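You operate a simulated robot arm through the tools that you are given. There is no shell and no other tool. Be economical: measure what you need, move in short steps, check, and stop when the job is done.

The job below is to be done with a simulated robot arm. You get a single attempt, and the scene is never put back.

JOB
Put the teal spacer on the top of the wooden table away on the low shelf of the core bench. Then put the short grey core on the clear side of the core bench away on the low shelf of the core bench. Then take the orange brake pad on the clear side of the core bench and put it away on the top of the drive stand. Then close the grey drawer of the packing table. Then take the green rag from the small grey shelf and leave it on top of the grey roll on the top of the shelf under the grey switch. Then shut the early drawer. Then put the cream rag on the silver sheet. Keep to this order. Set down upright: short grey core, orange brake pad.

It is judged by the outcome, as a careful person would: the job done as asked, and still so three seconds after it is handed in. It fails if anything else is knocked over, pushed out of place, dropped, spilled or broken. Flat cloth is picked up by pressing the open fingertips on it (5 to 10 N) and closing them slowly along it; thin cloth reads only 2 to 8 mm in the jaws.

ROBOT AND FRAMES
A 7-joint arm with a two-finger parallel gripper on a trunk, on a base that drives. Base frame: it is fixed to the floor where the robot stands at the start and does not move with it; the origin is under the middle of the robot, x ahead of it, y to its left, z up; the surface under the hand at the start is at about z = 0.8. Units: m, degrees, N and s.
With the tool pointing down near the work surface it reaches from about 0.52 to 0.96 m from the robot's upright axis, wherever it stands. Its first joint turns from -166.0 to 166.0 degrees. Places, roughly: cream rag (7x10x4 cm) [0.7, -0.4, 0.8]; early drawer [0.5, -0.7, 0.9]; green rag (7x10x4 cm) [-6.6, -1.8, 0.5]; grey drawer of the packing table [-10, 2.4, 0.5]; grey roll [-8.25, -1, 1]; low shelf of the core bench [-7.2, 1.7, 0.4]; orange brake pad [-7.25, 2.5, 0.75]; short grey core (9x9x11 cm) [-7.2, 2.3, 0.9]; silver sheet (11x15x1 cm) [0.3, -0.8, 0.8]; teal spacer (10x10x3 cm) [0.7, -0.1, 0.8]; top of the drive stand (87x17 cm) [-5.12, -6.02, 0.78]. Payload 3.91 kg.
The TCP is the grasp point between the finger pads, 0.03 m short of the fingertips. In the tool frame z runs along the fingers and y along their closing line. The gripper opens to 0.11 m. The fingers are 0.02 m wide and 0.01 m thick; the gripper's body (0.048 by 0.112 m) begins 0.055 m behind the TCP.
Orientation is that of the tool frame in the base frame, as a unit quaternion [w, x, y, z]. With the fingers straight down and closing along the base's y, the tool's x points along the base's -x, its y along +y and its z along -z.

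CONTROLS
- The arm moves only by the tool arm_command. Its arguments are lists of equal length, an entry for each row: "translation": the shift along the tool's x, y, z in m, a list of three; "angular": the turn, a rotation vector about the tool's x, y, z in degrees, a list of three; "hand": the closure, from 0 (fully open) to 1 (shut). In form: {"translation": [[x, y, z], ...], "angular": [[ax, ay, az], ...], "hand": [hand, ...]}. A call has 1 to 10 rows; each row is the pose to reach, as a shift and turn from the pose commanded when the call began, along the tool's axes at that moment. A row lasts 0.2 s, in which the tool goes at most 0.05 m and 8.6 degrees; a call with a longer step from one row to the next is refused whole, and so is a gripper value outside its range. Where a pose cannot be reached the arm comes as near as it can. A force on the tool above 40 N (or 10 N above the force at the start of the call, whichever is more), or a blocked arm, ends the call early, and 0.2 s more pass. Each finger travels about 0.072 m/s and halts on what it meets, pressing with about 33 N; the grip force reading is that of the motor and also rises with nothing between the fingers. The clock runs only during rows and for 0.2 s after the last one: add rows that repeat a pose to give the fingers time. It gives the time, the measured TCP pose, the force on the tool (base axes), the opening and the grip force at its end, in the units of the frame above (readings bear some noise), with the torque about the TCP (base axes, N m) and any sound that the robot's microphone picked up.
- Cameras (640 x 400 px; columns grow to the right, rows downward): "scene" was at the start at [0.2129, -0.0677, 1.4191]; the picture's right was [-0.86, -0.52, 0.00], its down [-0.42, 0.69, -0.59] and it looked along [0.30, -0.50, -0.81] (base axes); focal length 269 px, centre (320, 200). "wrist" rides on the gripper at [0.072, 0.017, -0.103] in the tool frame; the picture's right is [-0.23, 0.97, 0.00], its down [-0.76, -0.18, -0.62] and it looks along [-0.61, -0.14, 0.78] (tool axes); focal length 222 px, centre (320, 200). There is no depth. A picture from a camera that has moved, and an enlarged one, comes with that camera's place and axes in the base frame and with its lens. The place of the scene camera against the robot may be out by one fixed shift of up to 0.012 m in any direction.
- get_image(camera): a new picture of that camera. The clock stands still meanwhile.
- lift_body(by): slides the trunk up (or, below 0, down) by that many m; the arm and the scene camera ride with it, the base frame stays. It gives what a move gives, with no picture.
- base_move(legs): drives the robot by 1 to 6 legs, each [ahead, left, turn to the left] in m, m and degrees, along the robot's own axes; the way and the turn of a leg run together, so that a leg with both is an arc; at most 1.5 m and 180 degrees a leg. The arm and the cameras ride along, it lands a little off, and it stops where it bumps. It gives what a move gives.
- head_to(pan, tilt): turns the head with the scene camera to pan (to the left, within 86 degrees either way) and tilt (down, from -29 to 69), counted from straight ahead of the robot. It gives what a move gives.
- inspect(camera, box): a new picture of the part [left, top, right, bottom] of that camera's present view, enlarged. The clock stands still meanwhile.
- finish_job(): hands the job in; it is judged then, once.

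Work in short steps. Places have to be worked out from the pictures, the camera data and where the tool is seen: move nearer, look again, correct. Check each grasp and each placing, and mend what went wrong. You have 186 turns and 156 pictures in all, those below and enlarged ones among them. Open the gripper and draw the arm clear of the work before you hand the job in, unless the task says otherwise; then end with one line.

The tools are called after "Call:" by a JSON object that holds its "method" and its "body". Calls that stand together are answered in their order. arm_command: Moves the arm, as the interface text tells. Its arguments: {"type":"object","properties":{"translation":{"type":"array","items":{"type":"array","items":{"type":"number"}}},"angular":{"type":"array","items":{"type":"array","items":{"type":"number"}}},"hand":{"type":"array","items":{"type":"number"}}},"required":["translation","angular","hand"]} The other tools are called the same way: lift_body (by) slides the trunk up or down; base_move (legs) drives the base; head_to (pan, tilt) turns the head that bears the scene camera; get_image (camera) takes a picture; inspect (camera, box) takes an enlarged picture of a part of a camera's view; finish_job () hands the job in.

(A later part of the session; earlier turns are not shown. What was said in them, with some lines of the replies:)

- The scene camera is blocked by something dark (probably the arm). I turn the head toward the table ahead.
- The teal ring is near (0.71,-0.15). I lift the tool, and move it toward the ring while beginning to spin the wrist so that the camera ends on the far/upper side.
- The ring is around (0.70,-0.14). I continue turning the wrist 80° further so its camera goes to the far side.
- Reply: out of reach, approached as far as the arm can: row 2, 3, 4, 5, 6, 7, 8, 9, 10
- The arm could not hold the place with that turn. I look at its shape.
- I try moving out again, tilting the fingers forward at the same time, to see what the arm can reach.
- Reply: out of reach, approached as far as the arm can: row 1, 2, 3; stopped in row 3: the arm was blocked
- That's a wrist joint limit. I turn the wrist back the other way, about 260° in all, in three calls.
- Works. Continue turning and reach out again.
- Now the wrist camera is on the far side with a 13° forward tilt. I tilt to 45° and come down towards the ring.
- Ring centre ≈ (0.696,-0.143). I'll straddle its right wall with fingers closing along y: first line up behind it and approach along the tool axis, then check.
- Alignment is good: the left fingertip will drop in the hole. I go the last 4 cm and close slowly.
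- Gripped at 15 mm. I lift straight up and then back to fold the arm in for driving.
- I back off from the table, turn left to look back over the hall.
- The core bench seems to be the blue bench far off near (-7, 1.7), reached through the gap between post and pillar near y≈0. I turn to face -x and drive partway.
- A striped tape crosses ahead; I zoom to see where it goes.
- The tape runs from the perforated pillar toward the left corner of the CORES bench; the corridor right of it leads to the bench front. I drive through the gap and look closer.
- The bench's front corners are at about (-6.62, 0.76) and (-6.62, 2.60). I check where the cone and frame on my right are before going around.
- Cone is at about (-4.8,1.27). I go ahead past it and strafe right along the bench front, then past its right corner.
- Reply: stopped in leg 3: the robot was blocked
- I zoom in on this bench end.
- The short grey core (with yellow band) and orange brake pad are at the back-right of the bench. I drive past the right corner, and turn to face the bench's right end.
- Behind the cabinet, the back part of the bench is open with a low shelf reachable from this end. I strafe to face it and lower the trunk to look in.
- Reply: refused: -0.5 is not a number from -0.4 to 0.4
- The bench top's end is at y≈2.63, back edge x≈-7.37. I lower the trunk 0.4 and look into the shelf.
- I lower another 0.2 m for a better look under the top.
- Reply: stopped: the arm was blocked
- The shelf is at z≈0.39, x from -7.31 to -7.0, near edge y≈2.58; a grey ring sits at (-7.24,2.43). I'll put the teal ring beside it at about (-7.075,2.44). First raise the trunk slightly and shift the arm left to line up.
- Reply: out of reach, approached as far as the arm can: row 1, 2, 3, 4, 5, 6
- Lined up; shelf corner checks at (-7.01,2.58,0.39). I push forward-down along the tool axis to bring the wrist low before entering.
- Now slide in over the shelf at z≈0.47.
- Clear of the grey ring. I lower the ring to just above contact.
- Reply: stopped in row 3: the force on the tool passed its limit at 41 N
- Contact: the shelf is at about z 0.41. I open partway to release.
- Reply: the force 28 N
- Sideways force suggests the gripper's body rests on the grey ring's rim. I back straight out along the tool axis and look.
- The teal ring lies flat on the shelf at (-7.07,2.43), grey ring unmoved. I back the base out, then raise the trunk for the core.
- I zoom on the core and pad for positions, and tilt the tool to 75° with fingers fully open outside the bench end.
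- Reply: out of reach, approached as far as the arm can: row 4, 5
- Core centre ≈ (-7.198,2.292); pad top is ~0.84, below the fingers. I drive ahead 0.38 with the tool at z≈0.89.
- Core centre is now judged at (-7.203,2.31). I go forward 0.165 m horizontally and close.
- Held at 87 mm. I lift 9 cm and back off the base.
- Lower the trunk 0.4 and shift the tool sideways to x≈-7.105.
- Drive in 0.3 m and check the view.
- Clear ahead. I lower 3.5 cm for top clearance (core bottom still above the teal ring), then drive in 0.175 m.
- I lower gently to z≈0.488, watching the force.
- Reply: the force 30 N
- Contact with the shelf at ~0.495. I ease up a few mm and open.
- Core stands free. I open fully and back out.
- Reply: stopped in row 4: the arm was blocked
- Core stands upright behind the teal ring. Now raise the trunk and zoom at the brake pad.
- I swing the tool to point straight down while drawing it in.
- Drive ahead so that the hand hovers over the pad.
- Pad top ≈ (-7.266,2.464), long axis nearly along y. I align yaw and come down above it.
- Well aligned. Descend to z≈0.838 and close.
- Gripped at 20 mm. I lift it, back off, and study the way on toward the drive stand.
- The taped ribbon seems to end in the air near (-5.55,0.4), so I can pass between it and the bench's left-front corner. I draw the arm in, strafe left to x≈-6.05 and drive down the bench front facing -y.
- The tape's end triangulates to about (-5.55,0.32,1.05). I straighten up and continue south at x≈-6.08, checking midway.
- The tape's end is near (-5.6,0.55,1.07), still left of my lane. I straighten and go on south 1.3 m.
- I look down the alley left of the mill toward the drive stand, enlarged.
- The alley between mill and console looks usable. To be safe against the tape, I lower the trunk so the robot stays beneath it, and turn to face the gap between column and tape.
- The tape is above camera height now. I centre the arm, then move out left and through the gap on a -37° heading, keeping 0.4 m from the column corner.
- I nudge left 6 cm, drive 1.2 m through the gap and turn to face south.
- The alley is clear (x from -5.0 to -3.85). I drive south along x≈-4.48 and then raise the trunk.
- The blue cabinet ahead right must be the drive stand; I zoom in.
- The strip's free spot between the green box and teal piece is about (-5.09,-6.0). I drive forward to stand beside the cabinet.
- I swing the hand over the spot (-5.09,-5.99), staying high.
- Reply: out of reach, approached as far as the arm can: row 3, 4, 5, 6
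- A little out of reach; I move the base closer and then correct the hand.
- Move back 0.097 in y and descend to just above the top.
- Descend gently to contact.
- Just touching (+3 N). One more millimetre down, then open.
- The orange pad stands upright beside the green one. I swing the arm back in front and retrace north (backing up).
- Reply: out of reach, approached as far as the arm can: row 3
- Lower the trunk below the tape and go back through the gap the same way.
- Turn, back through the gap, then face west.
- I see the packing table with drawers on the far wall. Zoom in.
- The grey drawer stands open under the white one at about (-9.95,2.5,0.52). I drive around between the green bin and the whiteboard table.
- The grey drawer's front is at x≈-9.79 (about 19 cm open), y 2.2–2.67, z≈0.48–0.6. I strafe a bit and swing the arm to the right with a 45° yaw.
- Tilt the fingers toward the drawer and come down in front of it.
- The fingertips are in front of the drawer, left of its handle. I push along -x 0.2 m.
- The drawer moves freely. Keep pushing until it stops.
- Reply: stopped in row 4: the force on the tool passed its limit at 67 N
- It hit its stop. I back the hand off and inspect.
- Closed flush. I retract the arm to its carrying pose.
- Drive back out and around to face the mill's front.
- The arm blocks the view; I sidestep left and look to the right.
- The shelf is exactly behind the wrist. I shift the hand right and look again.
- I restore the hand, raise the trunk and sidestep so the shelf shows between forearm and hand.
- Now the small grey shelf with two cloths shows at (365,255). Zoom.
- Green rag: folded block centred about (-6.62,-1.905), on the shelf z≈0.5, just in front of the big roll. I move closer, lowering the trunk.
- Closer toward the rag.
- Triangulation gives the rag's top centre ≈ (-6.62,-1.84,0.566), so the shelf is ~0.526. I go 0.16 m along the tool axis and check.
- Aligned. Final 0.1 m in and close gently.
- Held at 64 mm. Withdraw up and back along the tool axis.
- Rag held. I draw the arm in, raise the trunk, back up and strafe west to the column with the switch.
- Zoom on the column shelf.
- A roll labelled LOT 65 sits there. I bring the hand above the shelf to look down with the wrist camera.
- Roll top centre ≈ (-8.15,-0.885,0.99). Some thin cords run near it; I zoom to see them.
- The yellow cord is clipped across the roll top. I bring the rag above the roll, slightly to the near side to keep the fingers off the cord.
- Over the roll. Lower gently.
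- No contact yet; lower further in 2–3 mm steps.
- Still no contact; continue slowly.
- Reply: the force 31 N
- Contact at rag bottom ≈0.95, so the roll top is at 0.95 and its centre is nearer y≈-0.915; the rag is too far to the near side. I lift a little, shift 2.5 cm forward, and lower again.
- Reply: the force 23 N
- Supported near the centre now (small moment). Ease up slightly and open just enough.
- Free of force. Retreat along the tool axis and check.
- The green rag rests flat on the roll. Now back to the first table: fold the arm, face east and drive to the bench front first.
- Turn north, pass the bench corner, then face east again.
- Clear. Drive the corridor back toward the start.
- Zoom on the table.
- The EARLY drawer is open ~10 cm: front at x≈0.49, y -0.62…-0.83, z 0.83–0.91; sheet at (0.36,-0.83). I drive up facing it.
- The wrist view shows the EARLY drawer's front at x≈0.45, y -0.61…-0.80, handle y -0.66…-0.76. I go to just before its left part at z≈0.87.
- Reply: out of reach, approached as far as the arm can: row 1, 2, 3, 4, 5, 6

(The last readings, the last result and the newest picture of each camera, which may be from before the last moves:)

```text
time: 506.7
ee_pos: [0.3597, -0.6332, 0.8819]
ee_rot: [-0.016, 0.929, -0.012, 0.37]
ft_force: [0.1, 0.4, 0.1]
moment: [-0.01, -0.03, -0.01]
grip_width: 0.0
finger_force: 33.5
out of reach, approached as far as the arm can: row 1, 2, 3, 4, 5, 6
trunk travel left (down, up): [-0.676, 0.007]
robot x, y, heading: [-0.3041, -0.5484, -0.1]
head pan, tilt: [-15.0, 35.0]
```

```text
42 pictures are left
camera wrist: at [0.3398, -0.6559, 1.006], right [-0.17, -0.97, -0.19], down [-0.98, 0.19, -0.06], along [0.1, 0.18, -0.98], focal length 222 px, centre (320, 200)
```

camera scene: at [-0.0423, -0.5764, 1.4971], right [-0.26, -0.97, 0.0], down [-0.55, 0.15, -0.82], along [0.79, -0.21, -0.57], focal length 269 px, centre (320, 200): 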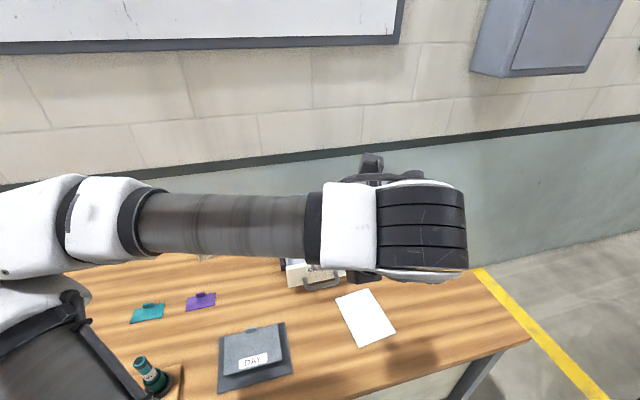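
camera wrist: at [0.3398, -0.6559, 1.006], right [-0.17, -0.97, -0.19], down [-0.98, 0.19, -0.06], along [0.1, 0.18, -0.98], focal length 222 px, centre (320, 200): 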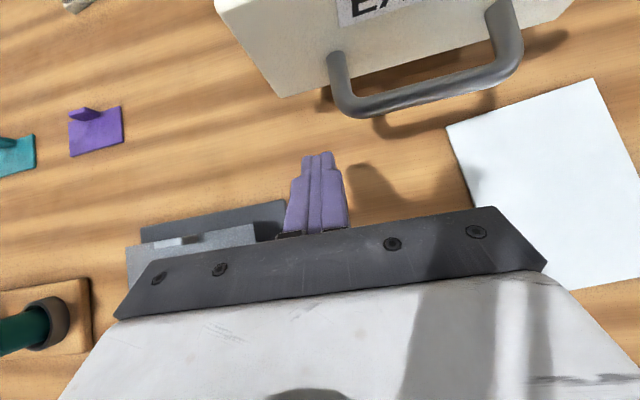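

Fingers line up between panel edge and handle. Push +x until the drawer stops.

Call:
{"method": "arm_command", "body": {"translation": [[0.022, -0.004, 0.021], [0.044, -0.004, 0.041], [0.058, -0.004, 0.055], [0.073, -0.005, 0.069], [0.087, -0.005, 0.083], [0.1, -0.005, 0.095], [0.11, -0.005, 0.104], [0.12, -0.005, 0.114], [0.13, -0.005, 0.124]], "angular": [[0, 0, 0], [0, 0, 0], [0, 0, 0], [0, 0, 0], [0, 0, 0], [0, 0, 0], [0, 0, 0], [0, 0, 0], [0, 0, 0]], "hand": [1, 1, 1, 1, 1, 1, 1, 1, 1]}}

Call:
{"method": "get_image", "body": {"camera": "wrist"}}

```text
time: 508.1
ee_pos: [0.4855, -0.6307, 0.8823]
ee_rot: [-0.017, 0.931, -0.013, 0.365]
ft_force: [-15.0, 3.9, 10.0]
moment: [-0.1, -0.03, 0.18]
grip_width: 0.0
finger_force: 33.5
trunk travel left (down, up): [-0.676, 0.007]
robot x, y, heading: [-0.3034, -0.5474, -0.2]
head pan, tilt: [-15.0, 35.0]
stopped in row 6: the force on the tool passed its limit at 55 N (the readings are from after the stop); the commanded pose is now the measured one
```

```text
41 pictures are left
camera wrist: at [0.4662, -0.653, 1.0062], right [-0.18, -0.96, -0.19], down [-0.98, 0.19, -0.05], along [0.09, 0.18, -0.98], focal length 222 px, centre (320, 200)
```

wrist: 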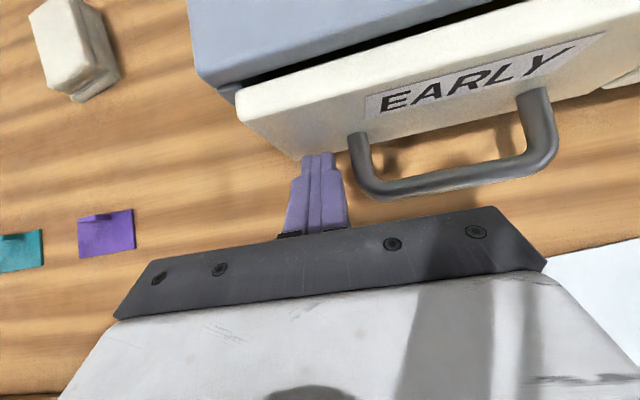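

It stopped at 55 N. I back off 10 cm and compare with the DAY drawer.

Call:
{"method": "arm_command", "body": {"translation": [[-0.025, 0, -0.024], [-0.05, 0, -0.048], [-0.073, 0, -0.095], [-0.073, 0, -0.14], [-0.073, 0, -0.185]], "angular": [[0, 0, 0], [0, 0, 0], [0, 0, 0], [0, 0, 0], [0, 0, 0]], "hand": [1, 1, 1, 1, 1]}}

Call:
{"method": "get_image", "body": {"camera": "wrist"}}

```text
refused: row 3 steps farther than a row can; nothing moved
```

```text
40 pictures are left
camera wrist: at [0.4662, -0.653, 1.0062], right [-0.18, -0.96, -0.19], down [-0.98, 0.19, -0.05], along [0.09, 0.18, -0.98], focal length 222 px, centre (320, 200)
```

wrist: 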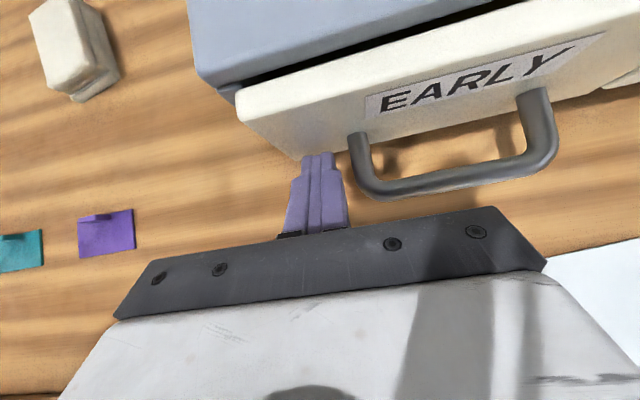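

A row was too long; repeat with shorter steps.

Call:
{"method": "arm_command", "body": {"translation": [[-0.02, 0, -0.02], [-0.035, 0.02, -0.05], [-0.04, 0.04, -0.09], [-0.04, 0.06, -0.13], [-0.04, 0.08, -0.17], [-0.04, 0.08, -0.21]], "angular": [[0, 0, 0], [0, 0, 0], [0, 0, 0], [0, 0, 0], [0, 0, 0], [0, 0, 0]], "hand": [1, 1, 1, 1, 1, 1]}}

Call:
{"method": "get_image", "body": {"camera": "wrist"}}

```text
time: 509.5
ee_pos: [0.31, -0.7122, 1.0063]
ee_rot: [-0.018, 0.93, -0.012, 0.366]
ft_force: [-0.3, -0.8, -0.1]
moment: [0.0, -0.03, 0.0]
grip_width: 0.0
finger_force: 33.1
trunk travel left (down, up): [-0.676, 0.007]
robot x, y, heading: [-0.306, -0.5474, 0.1]
head pan, tilt: [-15.0, 35.0]
```

```text
39 pictures are left
camera wrist: at [0.2907, -0.7349, 1.1299], right [-0.18, -0.96, -0.19], down [-0.98, 0.19, -0.06], along [0.09, 0.18, -0.98], focal length 222 px, centre (320, 200)
```

wrist: 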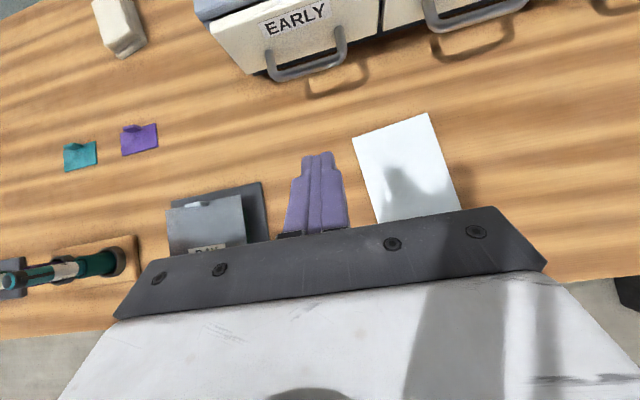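

Call:
{"method": "inspect", "body": {"camera": "wrist", "box": [180, 0, 560, 120]}}

```text
1.68 times, centred on (370, 60) of wrist
camera zoom: at [0.2907, -0.7349, 1.1299], right [-0.18, -0.96, -0.19], down [-0.98, 0.19, -0.06], along [0.09, 0.18, -0.98], focal length 374 px, centre (236, 436)
```

zoom: 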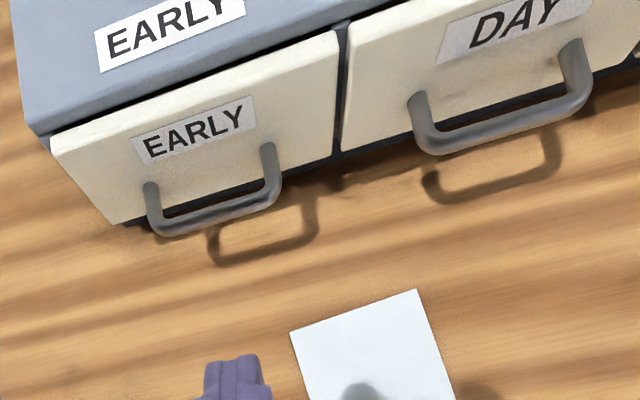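

EARLY is flush with DAY. Now the cream rag near (0.68,-0.39): move the base a little and hover near it.

Call:
{"method": "base_move", "body": {"legs": [[0.09, 0.06, 0]]}}

Call:
{"method": "arm_command", "body": {"translation": [[0.0, -0.02, -0.03], [0.01, -0.06, -0.02], [0.025, -0.1, 0.0], [0.04, -0.14, 0.022], [0.055, -0.18, 0.044], [0.07, -0.22, 0.066], [0.079, -0.241, 0.088], [0.079, -0.241, 0.088]], "angular": [[0, 0, 0], [0, 0, 0], [0, 0, 0], [0, 0, 0], [0, 0, 0], [0, 0, 0], [0, 0, 0], [0, 0, 0]], "hand": [1, 0.5, 0, 0, 0, 0, 0, 0]}}

Call:
{"method": "get_image", "body": {"camera": "wrist"}}

```text
time: 510.6
ee_pos: [0.4009, -0.6539, 1.0055]
ee_rot: [-0.016, 0.931, -0.014, 0.365]
ft_force: [0.6, -0.1, -0.8]
moment: [0.01, 0.01, 0.0]
grip_width: 0.0004
finger_force: 32.9
trunk travel left (down, up): [-0.676, 0.007]
robot x, y, heading: [-0.2104, -0.4892, -0.2]
head pan, tilt: [-15.0, 35.0]
```

```text
time: 512.5
ee_pos: [0.5215, -0.4127, 1.0046]
ee_rot: [-0.017, 0.93, -0.013, 0.366]
ft_force: [-0.1, 0.4, -0.6]
moment: [0.02, 0.02, 0.01]
grip_width: 0.1098
finger_force: 0.1
out of reach, approached as far as the arm can: row 1, 2, 3
trunk travel left (down, up): [-0.676, 0.007]
robot x, y, heading: [-0.2136, -0.4886, -0.2]
head pan, tilt: [-15.0, 35.0]
```

```text
37 pictures are left
camera wrist: at [0.5029, -0.436, 1.129], right [-0.18, -0.96, -0.19], down [-0.98, 0.19, -0.05], along [0.09, 0.18, -0.98], focal length 222 px, centre (320, 200)
```

wrist: 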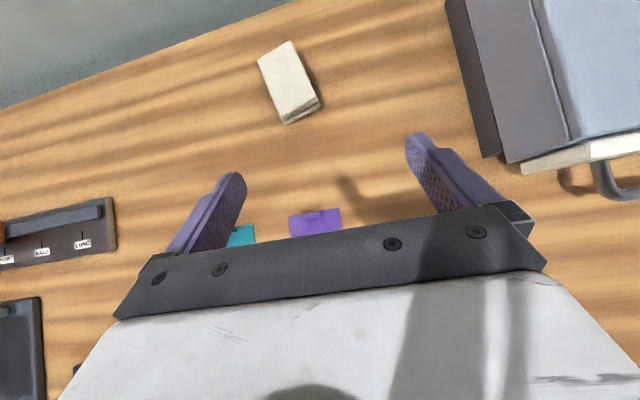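

Rag centre ≈ (0.708,-0.369), long axis ~15° left of straight ahead. I yaw the hand to match and go to a pre-grasp point.

Call:
{"method": "arm_command", "body": {"translation": [[0.003, -0.005, 0.036], [0.006, -0.01, 0.072], [0.009, -0.015, 0.108], [0.0116, -0.02, 0.145], [0.0116, -0.02, 0.145]], "angular": [[2.3, -0.1, -2.5], [4.6, -0.2, -5], [7, -0.4, -7.4], [9.3, -0.5, -9.9], [9.3, -0.5, -9.9]], "hand": [0, 0, 0, 0, 0]}}

Call:
{"method": "get_image", "body": {"camera": "wrist"}}

```text
time: 513.6
ee_pos: [0.6295, -0.392, 0.9086]
ee_rot: [-0.06, 0.925, 0.097, 0.362]
ft_force: [0.4, -0.8, -0.2]
moment: [0.04, -0.01, -0.03]
grip_width: 0.11
finger_force: 0.1
trunk travel left (down, up): [-0.676, 0.007]
robot x, y, heading: [-0.2094, -0.489, 0.1]
head pan, tilt: [-15.0, 35.0]
```

```text
36 pictures are left
camera wrist: at [0.6165, -0.4177, 1.0321], right [0.05, -0.98, -0.2], down [-1.0, -0.04, -0.06], along [0.05, 0.2, -0.98], focal length 222 px, centre (320, 200)
```

wrist: 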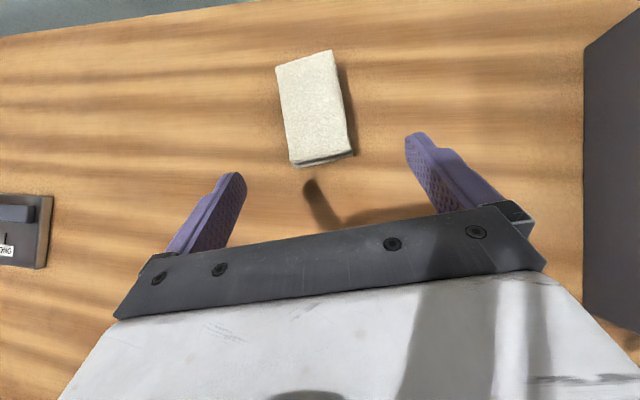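

Good match. Advance onto the rag and close slowly.

Call:
{"method": "arm_command", "body": {"translation": [[0.001, -0.001, 0.04], [0.003, -0.002, 0.08], [0.004, -0.002, 0.105], [0.004, -0.002, 0.105], [0.004, -0.002, 0.105], [0.004, -0.002, 0.105], [0.004, -0.002, 0.105], [0.004, -0.002, 0.105], [0.004, -0.002, 0.105]], "angular": [[0, 0, 0], [0, 0, 0], [0, 0, 0], [0, 0, 0], [0, 0, 0], [0, 0, 0], [0, 0, 0], [0, 0, 0], [0, 0, 0]], "hand": [0, 0, 0, 0.2, 0.4, 0.6, 0.8, 1, 1]}}

Call:
{"method": "get_image", "body": {"camera": "wrist"}}

```text
time: 515.6
ee_pos: [0.7008, -0.3681, 0.8394]
ee_rot: [-0.062, 0.924, 0.097, 0.365]
ft_force: [0.9, 1.0, 4.9]
moment: [-0.05, -0.13, 0.08]
grip_width: 0.0646
finger_force: 32.0
trunk travel left (down, up): [-0.676, 0.007]
robot x, y, heading: [-0.2068, -0.4904, 0.0]
head pan, tilt: [-15.0, 35.0]
```

```text
35 pictures are left
camera wrist: at [0.6874, -0.3953, 0.9625], right [0.05, -0.98, -0.2], down [-1.0, -0.04, -0.06], along [0.05, 0.2, -0.98], focal length 222 px, centre (320, 200)
```

wrist: 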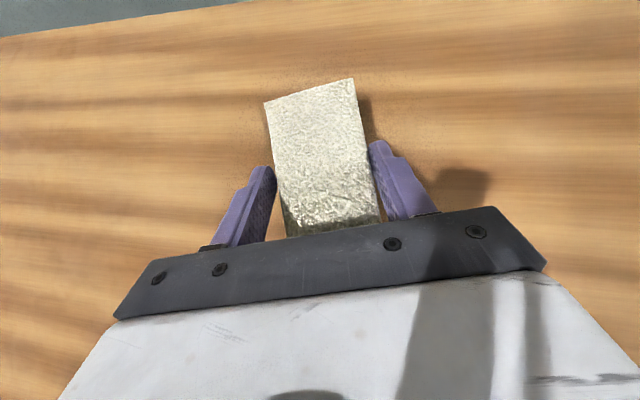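

Held at 65 mm. Lift up and back, then back the base off 0.15 m for reach to the sheet.

Call:
{"method": "arm_command", "body": {"translation": [[0.0137, -0.001, -0.0145], [0.02, -0.002, -0.04], [0.02, -0.004, -0.08], [0.018, -0.006, -0.12], [0.016, -0.008, -0.16], [0.014, -0.009, -0.2], [0.0126, -0.0097, -0.222]], "angular": [[0, 0, 0], [0, 0, 0], [0, 0, 0], [0, 0, 0], [0, 0, 0], [0, 0, 0], [0, 0, 0]], "hand": [1, 1, 1, 1, 1, 1, 1]}}

Call:
{"method": "base_move", "body": {"legs": [[-0.15, 0, 0]]}}

```text
time: 517.2
ee_pos: [0.5614, -0.3996, 1.0041]
ee_rot: [-0.06, 0.925, 0.096, 0.362]
ft_force: [-0.4, 0.1, -1.5]
moment: [-0.01, 0.01, -0.01]
grip_width: 0.0644
finger_force: 33.1
trunk travel left (down, up): [-0.676, 0.007]
robot x, y, heading: [-0.212, -0.4884, -0.3]
head pan, tilt: [-15.0, 35.0]
```

```text
time: 518.6
ee_pos: [0.4118, -0.4007, 1.0039]
ee_rot: [-0.061, 0.925, 0.097, 0.362]
ft_force: [-0.5, -0.6, -0.4]
moment: [0.0, 0.01, 0.04]
grip_width: 0.0644
finger_force: 33.1
trunk travel left (down, up): [-0.676, 0.007]
robot x, y, heading: [-0.36, -0.487, -0.3]
head pan, tilt: [-15.0, 35.0]
```

Carry the rag across to above the sheet, yawing it 10° clockwise.

Call:
{"method": "arm_command", "body": {"translation": [[-0.012, 0.04, -0.014], [-0.024, 0.08, -0.028], [-0.036, 0.121, -0.042], [-0.048, 0.161, -0.056], [-0.061, 0.201, -0.069], [-0.073, 0.241, -0.083], [-0.085, 0.282, -0.097], [-0.097, 0.322, -0.111], [-0.109, 0.362, -0.125], [-0.109, 0.362, -0.125]], "angular": [[-0.8, 0, 0.8], [-1.5, 0.1, 1.6], [-2.3, 0.1, 2.4], [-3.1, 0.2, 3.2], [-3.8, 0.2, 4.1], [-4.6, 0.3, 4.9], [-5.4, 0.3, 5.7], [-6.1, 0.4, 6.5], [-6.9, 0.4, 7.3], [-6.9, 0.4, 7.3]], "hand": [1, 1, 1, 1, 1, 1, 1, 1, 1, 1]}}

Call:
{"method": "get_image", "body": {"camera": "wrist"}}

```text
time: 520.8
ee_pos: [0.3315, -0.79, 1.005]
ee_rot: [-0.027, 0.93, 0.014, 0.365]
ft_force: [0.6, 0.0, -0.2]
moment: [0.01, 0.01, 0.03]
grip_width: 0.0643
finger_force: 33.2
trunk travel left (down, up): [-0.676, 0.007]
robot x, y, heading: [-0.3577, -0.4868, -0.2]
head pan, tilt: [-15.0, 35.0]
```

```text
34 pictures are left
camera wrist: at [0.3153, -0.8134, 1.1307], right [-0.12, -0.97, -0.19], down [-0.99, 0.13, -0.06], along [0.08, 0.19, -0.98], focal length 222 px, centre (320, 200)
```

wrist: 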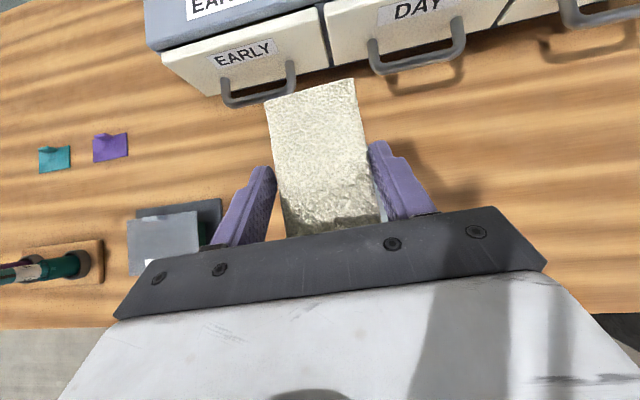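

Sheet centre ≈ (0.329,-0.798), aligned with the rag. Lower to z≈0.86.

Call:
{"method": "arm_command", "body": {"translation": [[-0.027, 0.004, 0.024], [-0.054, 0.007, 0.048], [-0.081, 0.011, 0.072], [-0.1086, 0.0142, 0.0962], [-0.1086, 0.0142, 0.0962]], "angular": [[0, 0, 0], [0, 0, 0], [0, 0, 0], [0, 0, 0], [0, 0, 0]], "hand": [1, 1, 1, 1, 1]}}

Call:
{"method": "get_image", "body": {"camera": "wrist"}}

```text
time: 522.0
ee_pos: [0.318, -0.7989, 0.8586]
ee_rot: [-0.029, 0.93, 0.016, 0.366]
ft_force: [0.7, -0.3, -0.9]
moment: [0.05, -0.01, 0.03]
grip_width: 0.0642
finger_force: 32.7
trunk travel left (down, up): [-0.676, 0.007]
robot x, y, heading: [-0.3611, -0.4849, -0.1]
head pan, tilt: [-15.0, 35.0]
```

```text
33 pictures are left
camera wrist: at [0.3008, -0.8224, 0.9828], right [-0.12, -0.97, -0.19], down [-0.99, 0.13, -0.06], along [0.08, 0.19, -0.98], focal length 222 px, centre (320, 200)
```

wrist: 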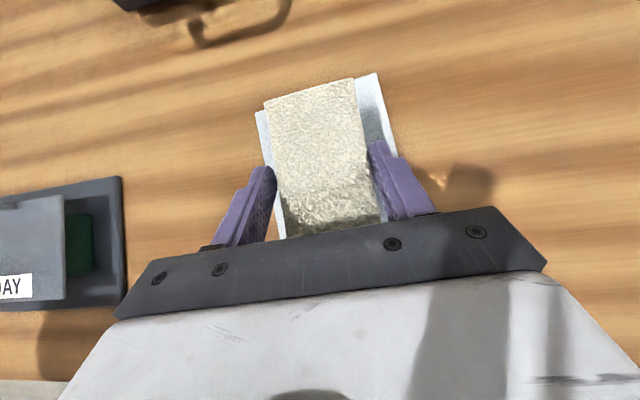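

Well centred. Lower to contact in small steps.

Call:
{"method": "arm_command", "body": {"translation": [[-0.003, 0, 0.003], [-0.005, 0, 0.005], [-0.0065, 0, 0.0065], [-0.008, 0, 0.008], [-0.0095, 0, 0.0095]], "angular": [[0, 0, 0], [0, 0, 0], [0, 0, 0], [0, 0, 0], [0, 0, 0]], "hand": [1, 1, 1, 1, 1]}}

```text
time: 523.2
ee_pos: [0.3195, -0.7977, 0.8472]
ee_rot: [-0.028, 0.93, 0.015, 0.365]
ft_force: [-0.4, 0.5, -1.1]
moment: [0.01, 0.0, 0.01]
grip_width: 0.0642
finger_force: 33.2
trunk travel left (down, up): [-0.676, 0.007]
robot x, y, heading: [-0.3612, -0.4869, -0.3]
head pan, tilt: [-15.0, 35.0]
```

Call:
{"method": "arm_command", "body": {"translation": [[-0.002, 0, 0.002], [-0.0035, 0, 0.0035], [-0.005, 0, 0.005], [-0.0065, 0, 0.0065]], "angular": [[0, 0, 0], [0, 0, 0], [0, 0, 0], [0, 0, 0]], "hand": [1, 1, 1, 1]}}

```text
time: 524.2
ee_pos: [0.3188, -0.7976, 0.8427]
ee_rot: [-0.026, 0.929, 0.016, 0.368]
ft_force: [-0.7, -1.2, 18.9]
moment: [-0.69, -0.43, -0.03]
grip_width: 0.0643
finger_force: 32.9
trunk travel left (down, up): [-0.676, 0.007]
robot x, y, heading: [-0.3591, -0.4868, -0.3]
head pan, tilt: [-15.0, 35.0]
```

Contact (~19 N). Ease up 3 mm and open moderately, then retreat along the tool axis.

Call:
{"method": "arm_command", "body": {"translation": [[0.002, 0, -0.002], [0.002, 0, -0.002], [0.002, 0, -0.002], [0.002, 0, -0.002], [0.002, 0, -0.002]], "angular": [[0, 0, 0], [0, 0, 0], [0, 0, 0], [0, 0, 0], [0, 0, 0]], "hand": [0.6, 0.35, 0.2, 0.1, 0.1]}}

Call:
{"method": "arm_command", "body": {"translation": [[0.005, 0, -0.01], [0.01, 0, -0.03], [0.015, 0, -0.06], [0.015, 0, -0.1], [0.02, 0, -0.14], [0.03, 0, -0.18]], "angular": [[0, 0, 0], [0, 0, 0], [0, 0, 0], [0, 0, 0], [0, 0, 0], [0, 0, 0]], "hand": [0.1, 0.1, 0.1, 0.1, 0.1, 0.1]}}

Call:
{"method": "get_image", "body": {"camera": "wrist"}}

```text
time: 525.4
ee_pos: [0.318, -0.7985, 0.8423]
ee_rot: [-0.028, 0.93, 0.015, 0.365]
ft_force: [-0.2, 0.4, -0.1]
moment: [0.02, 0.0, 0.03]
grip_width: 0.0991
finger_force: 0.1
trunk travel left (down, up): [-0.676, 0.007]
robot x, y, heading: [-0.359, -0.4903, -0.3]
head pan, tilt: [-15.0, 35.0]
```

```text
time: 526.8
ee_pos: [0.2179, -0.8088, 0.9961]
ee_rot: [-0.027, 0.93, 0.014, 0.366]
ft_force: [0.2, -0.7, -0.4]
moment: [-0.01, -0.04, -0.03]
grip_width: 0.0989
finger_force: 0.0
trunk travel left (down, up): [-0.676, 0.007]
robot x, y, heading: [-0.3609, -0.4868, -0.4]
head pan, tilt: [-15.0, 35.0]
```

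```text
32 pictures are left
camera wrist: at [0.2002, -0.832, 1.1196], right [-0.12, -0.97, -0.2], down [-0.99, 0.13, -0.05], along [0.08, 0.19, -0.98], focal length 222 px, centre (320, 200)
```

wrist: 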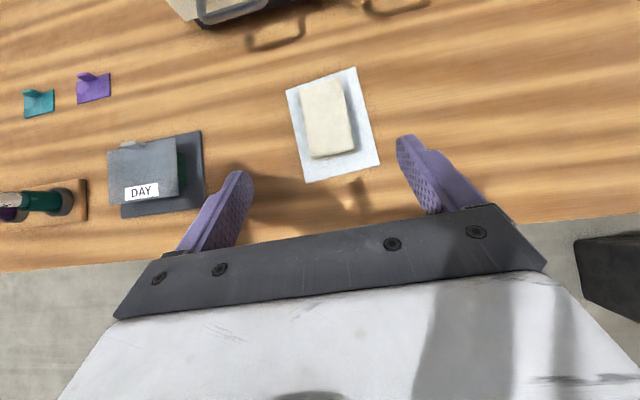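

The rag lies centred on the sheet. I back the base off and take a last look at the drawers.

Call:
{"method": "base_move", "body": {"legs": [[-0.4, 0, 0]]}}

Call:
{"method": "inspect", "body": {"camera": "scene", "box": [200, 120, 520, 320]}}

```text
time: 529.3
ee_pos: [-0.1783, -0.8059, 0.9961]
ee_rot: [-0.029, 0.93, 0.016, 0.365]
ft_force: [0.2, 0.9, 0.1]
moment: [-0.02, 0.02, 0.01]
grip_width: 0.099
finger_force: 0.1
trunk travel left (down, up): [-0.676, 0.007]
robot x, y, heading: [-0.7592, -0.4905, 0.1]
head pan, tilt: [-15.0, 35.0]
```

```text
2.00 times, centred on (360, 220) of scene
camera zoom: at [-0.4975, -0.5155, 1.4971], right [-0.26, -0.97, 0.0], down [-0.55, 0.15, -0.82], along [0.79, -0.21, -0.57], focal length 537 px, centre (240, 160)
```

zoom: 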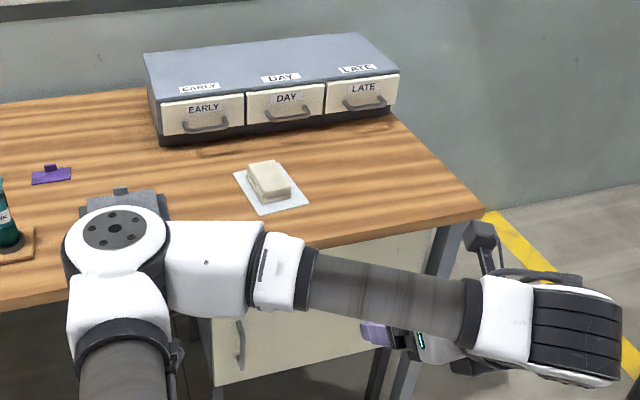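

All three drawers are flush, the rag is on the sheet, and the arm is clear with the gripper open. I hand in.

Call:
{"method": "finish_job", "body": {}}

```text
The job is handed in.
```

All seven steps were done in the order asked and checked by camera, with the short grey core and the orange brake pad set down upright; the job is handed in.
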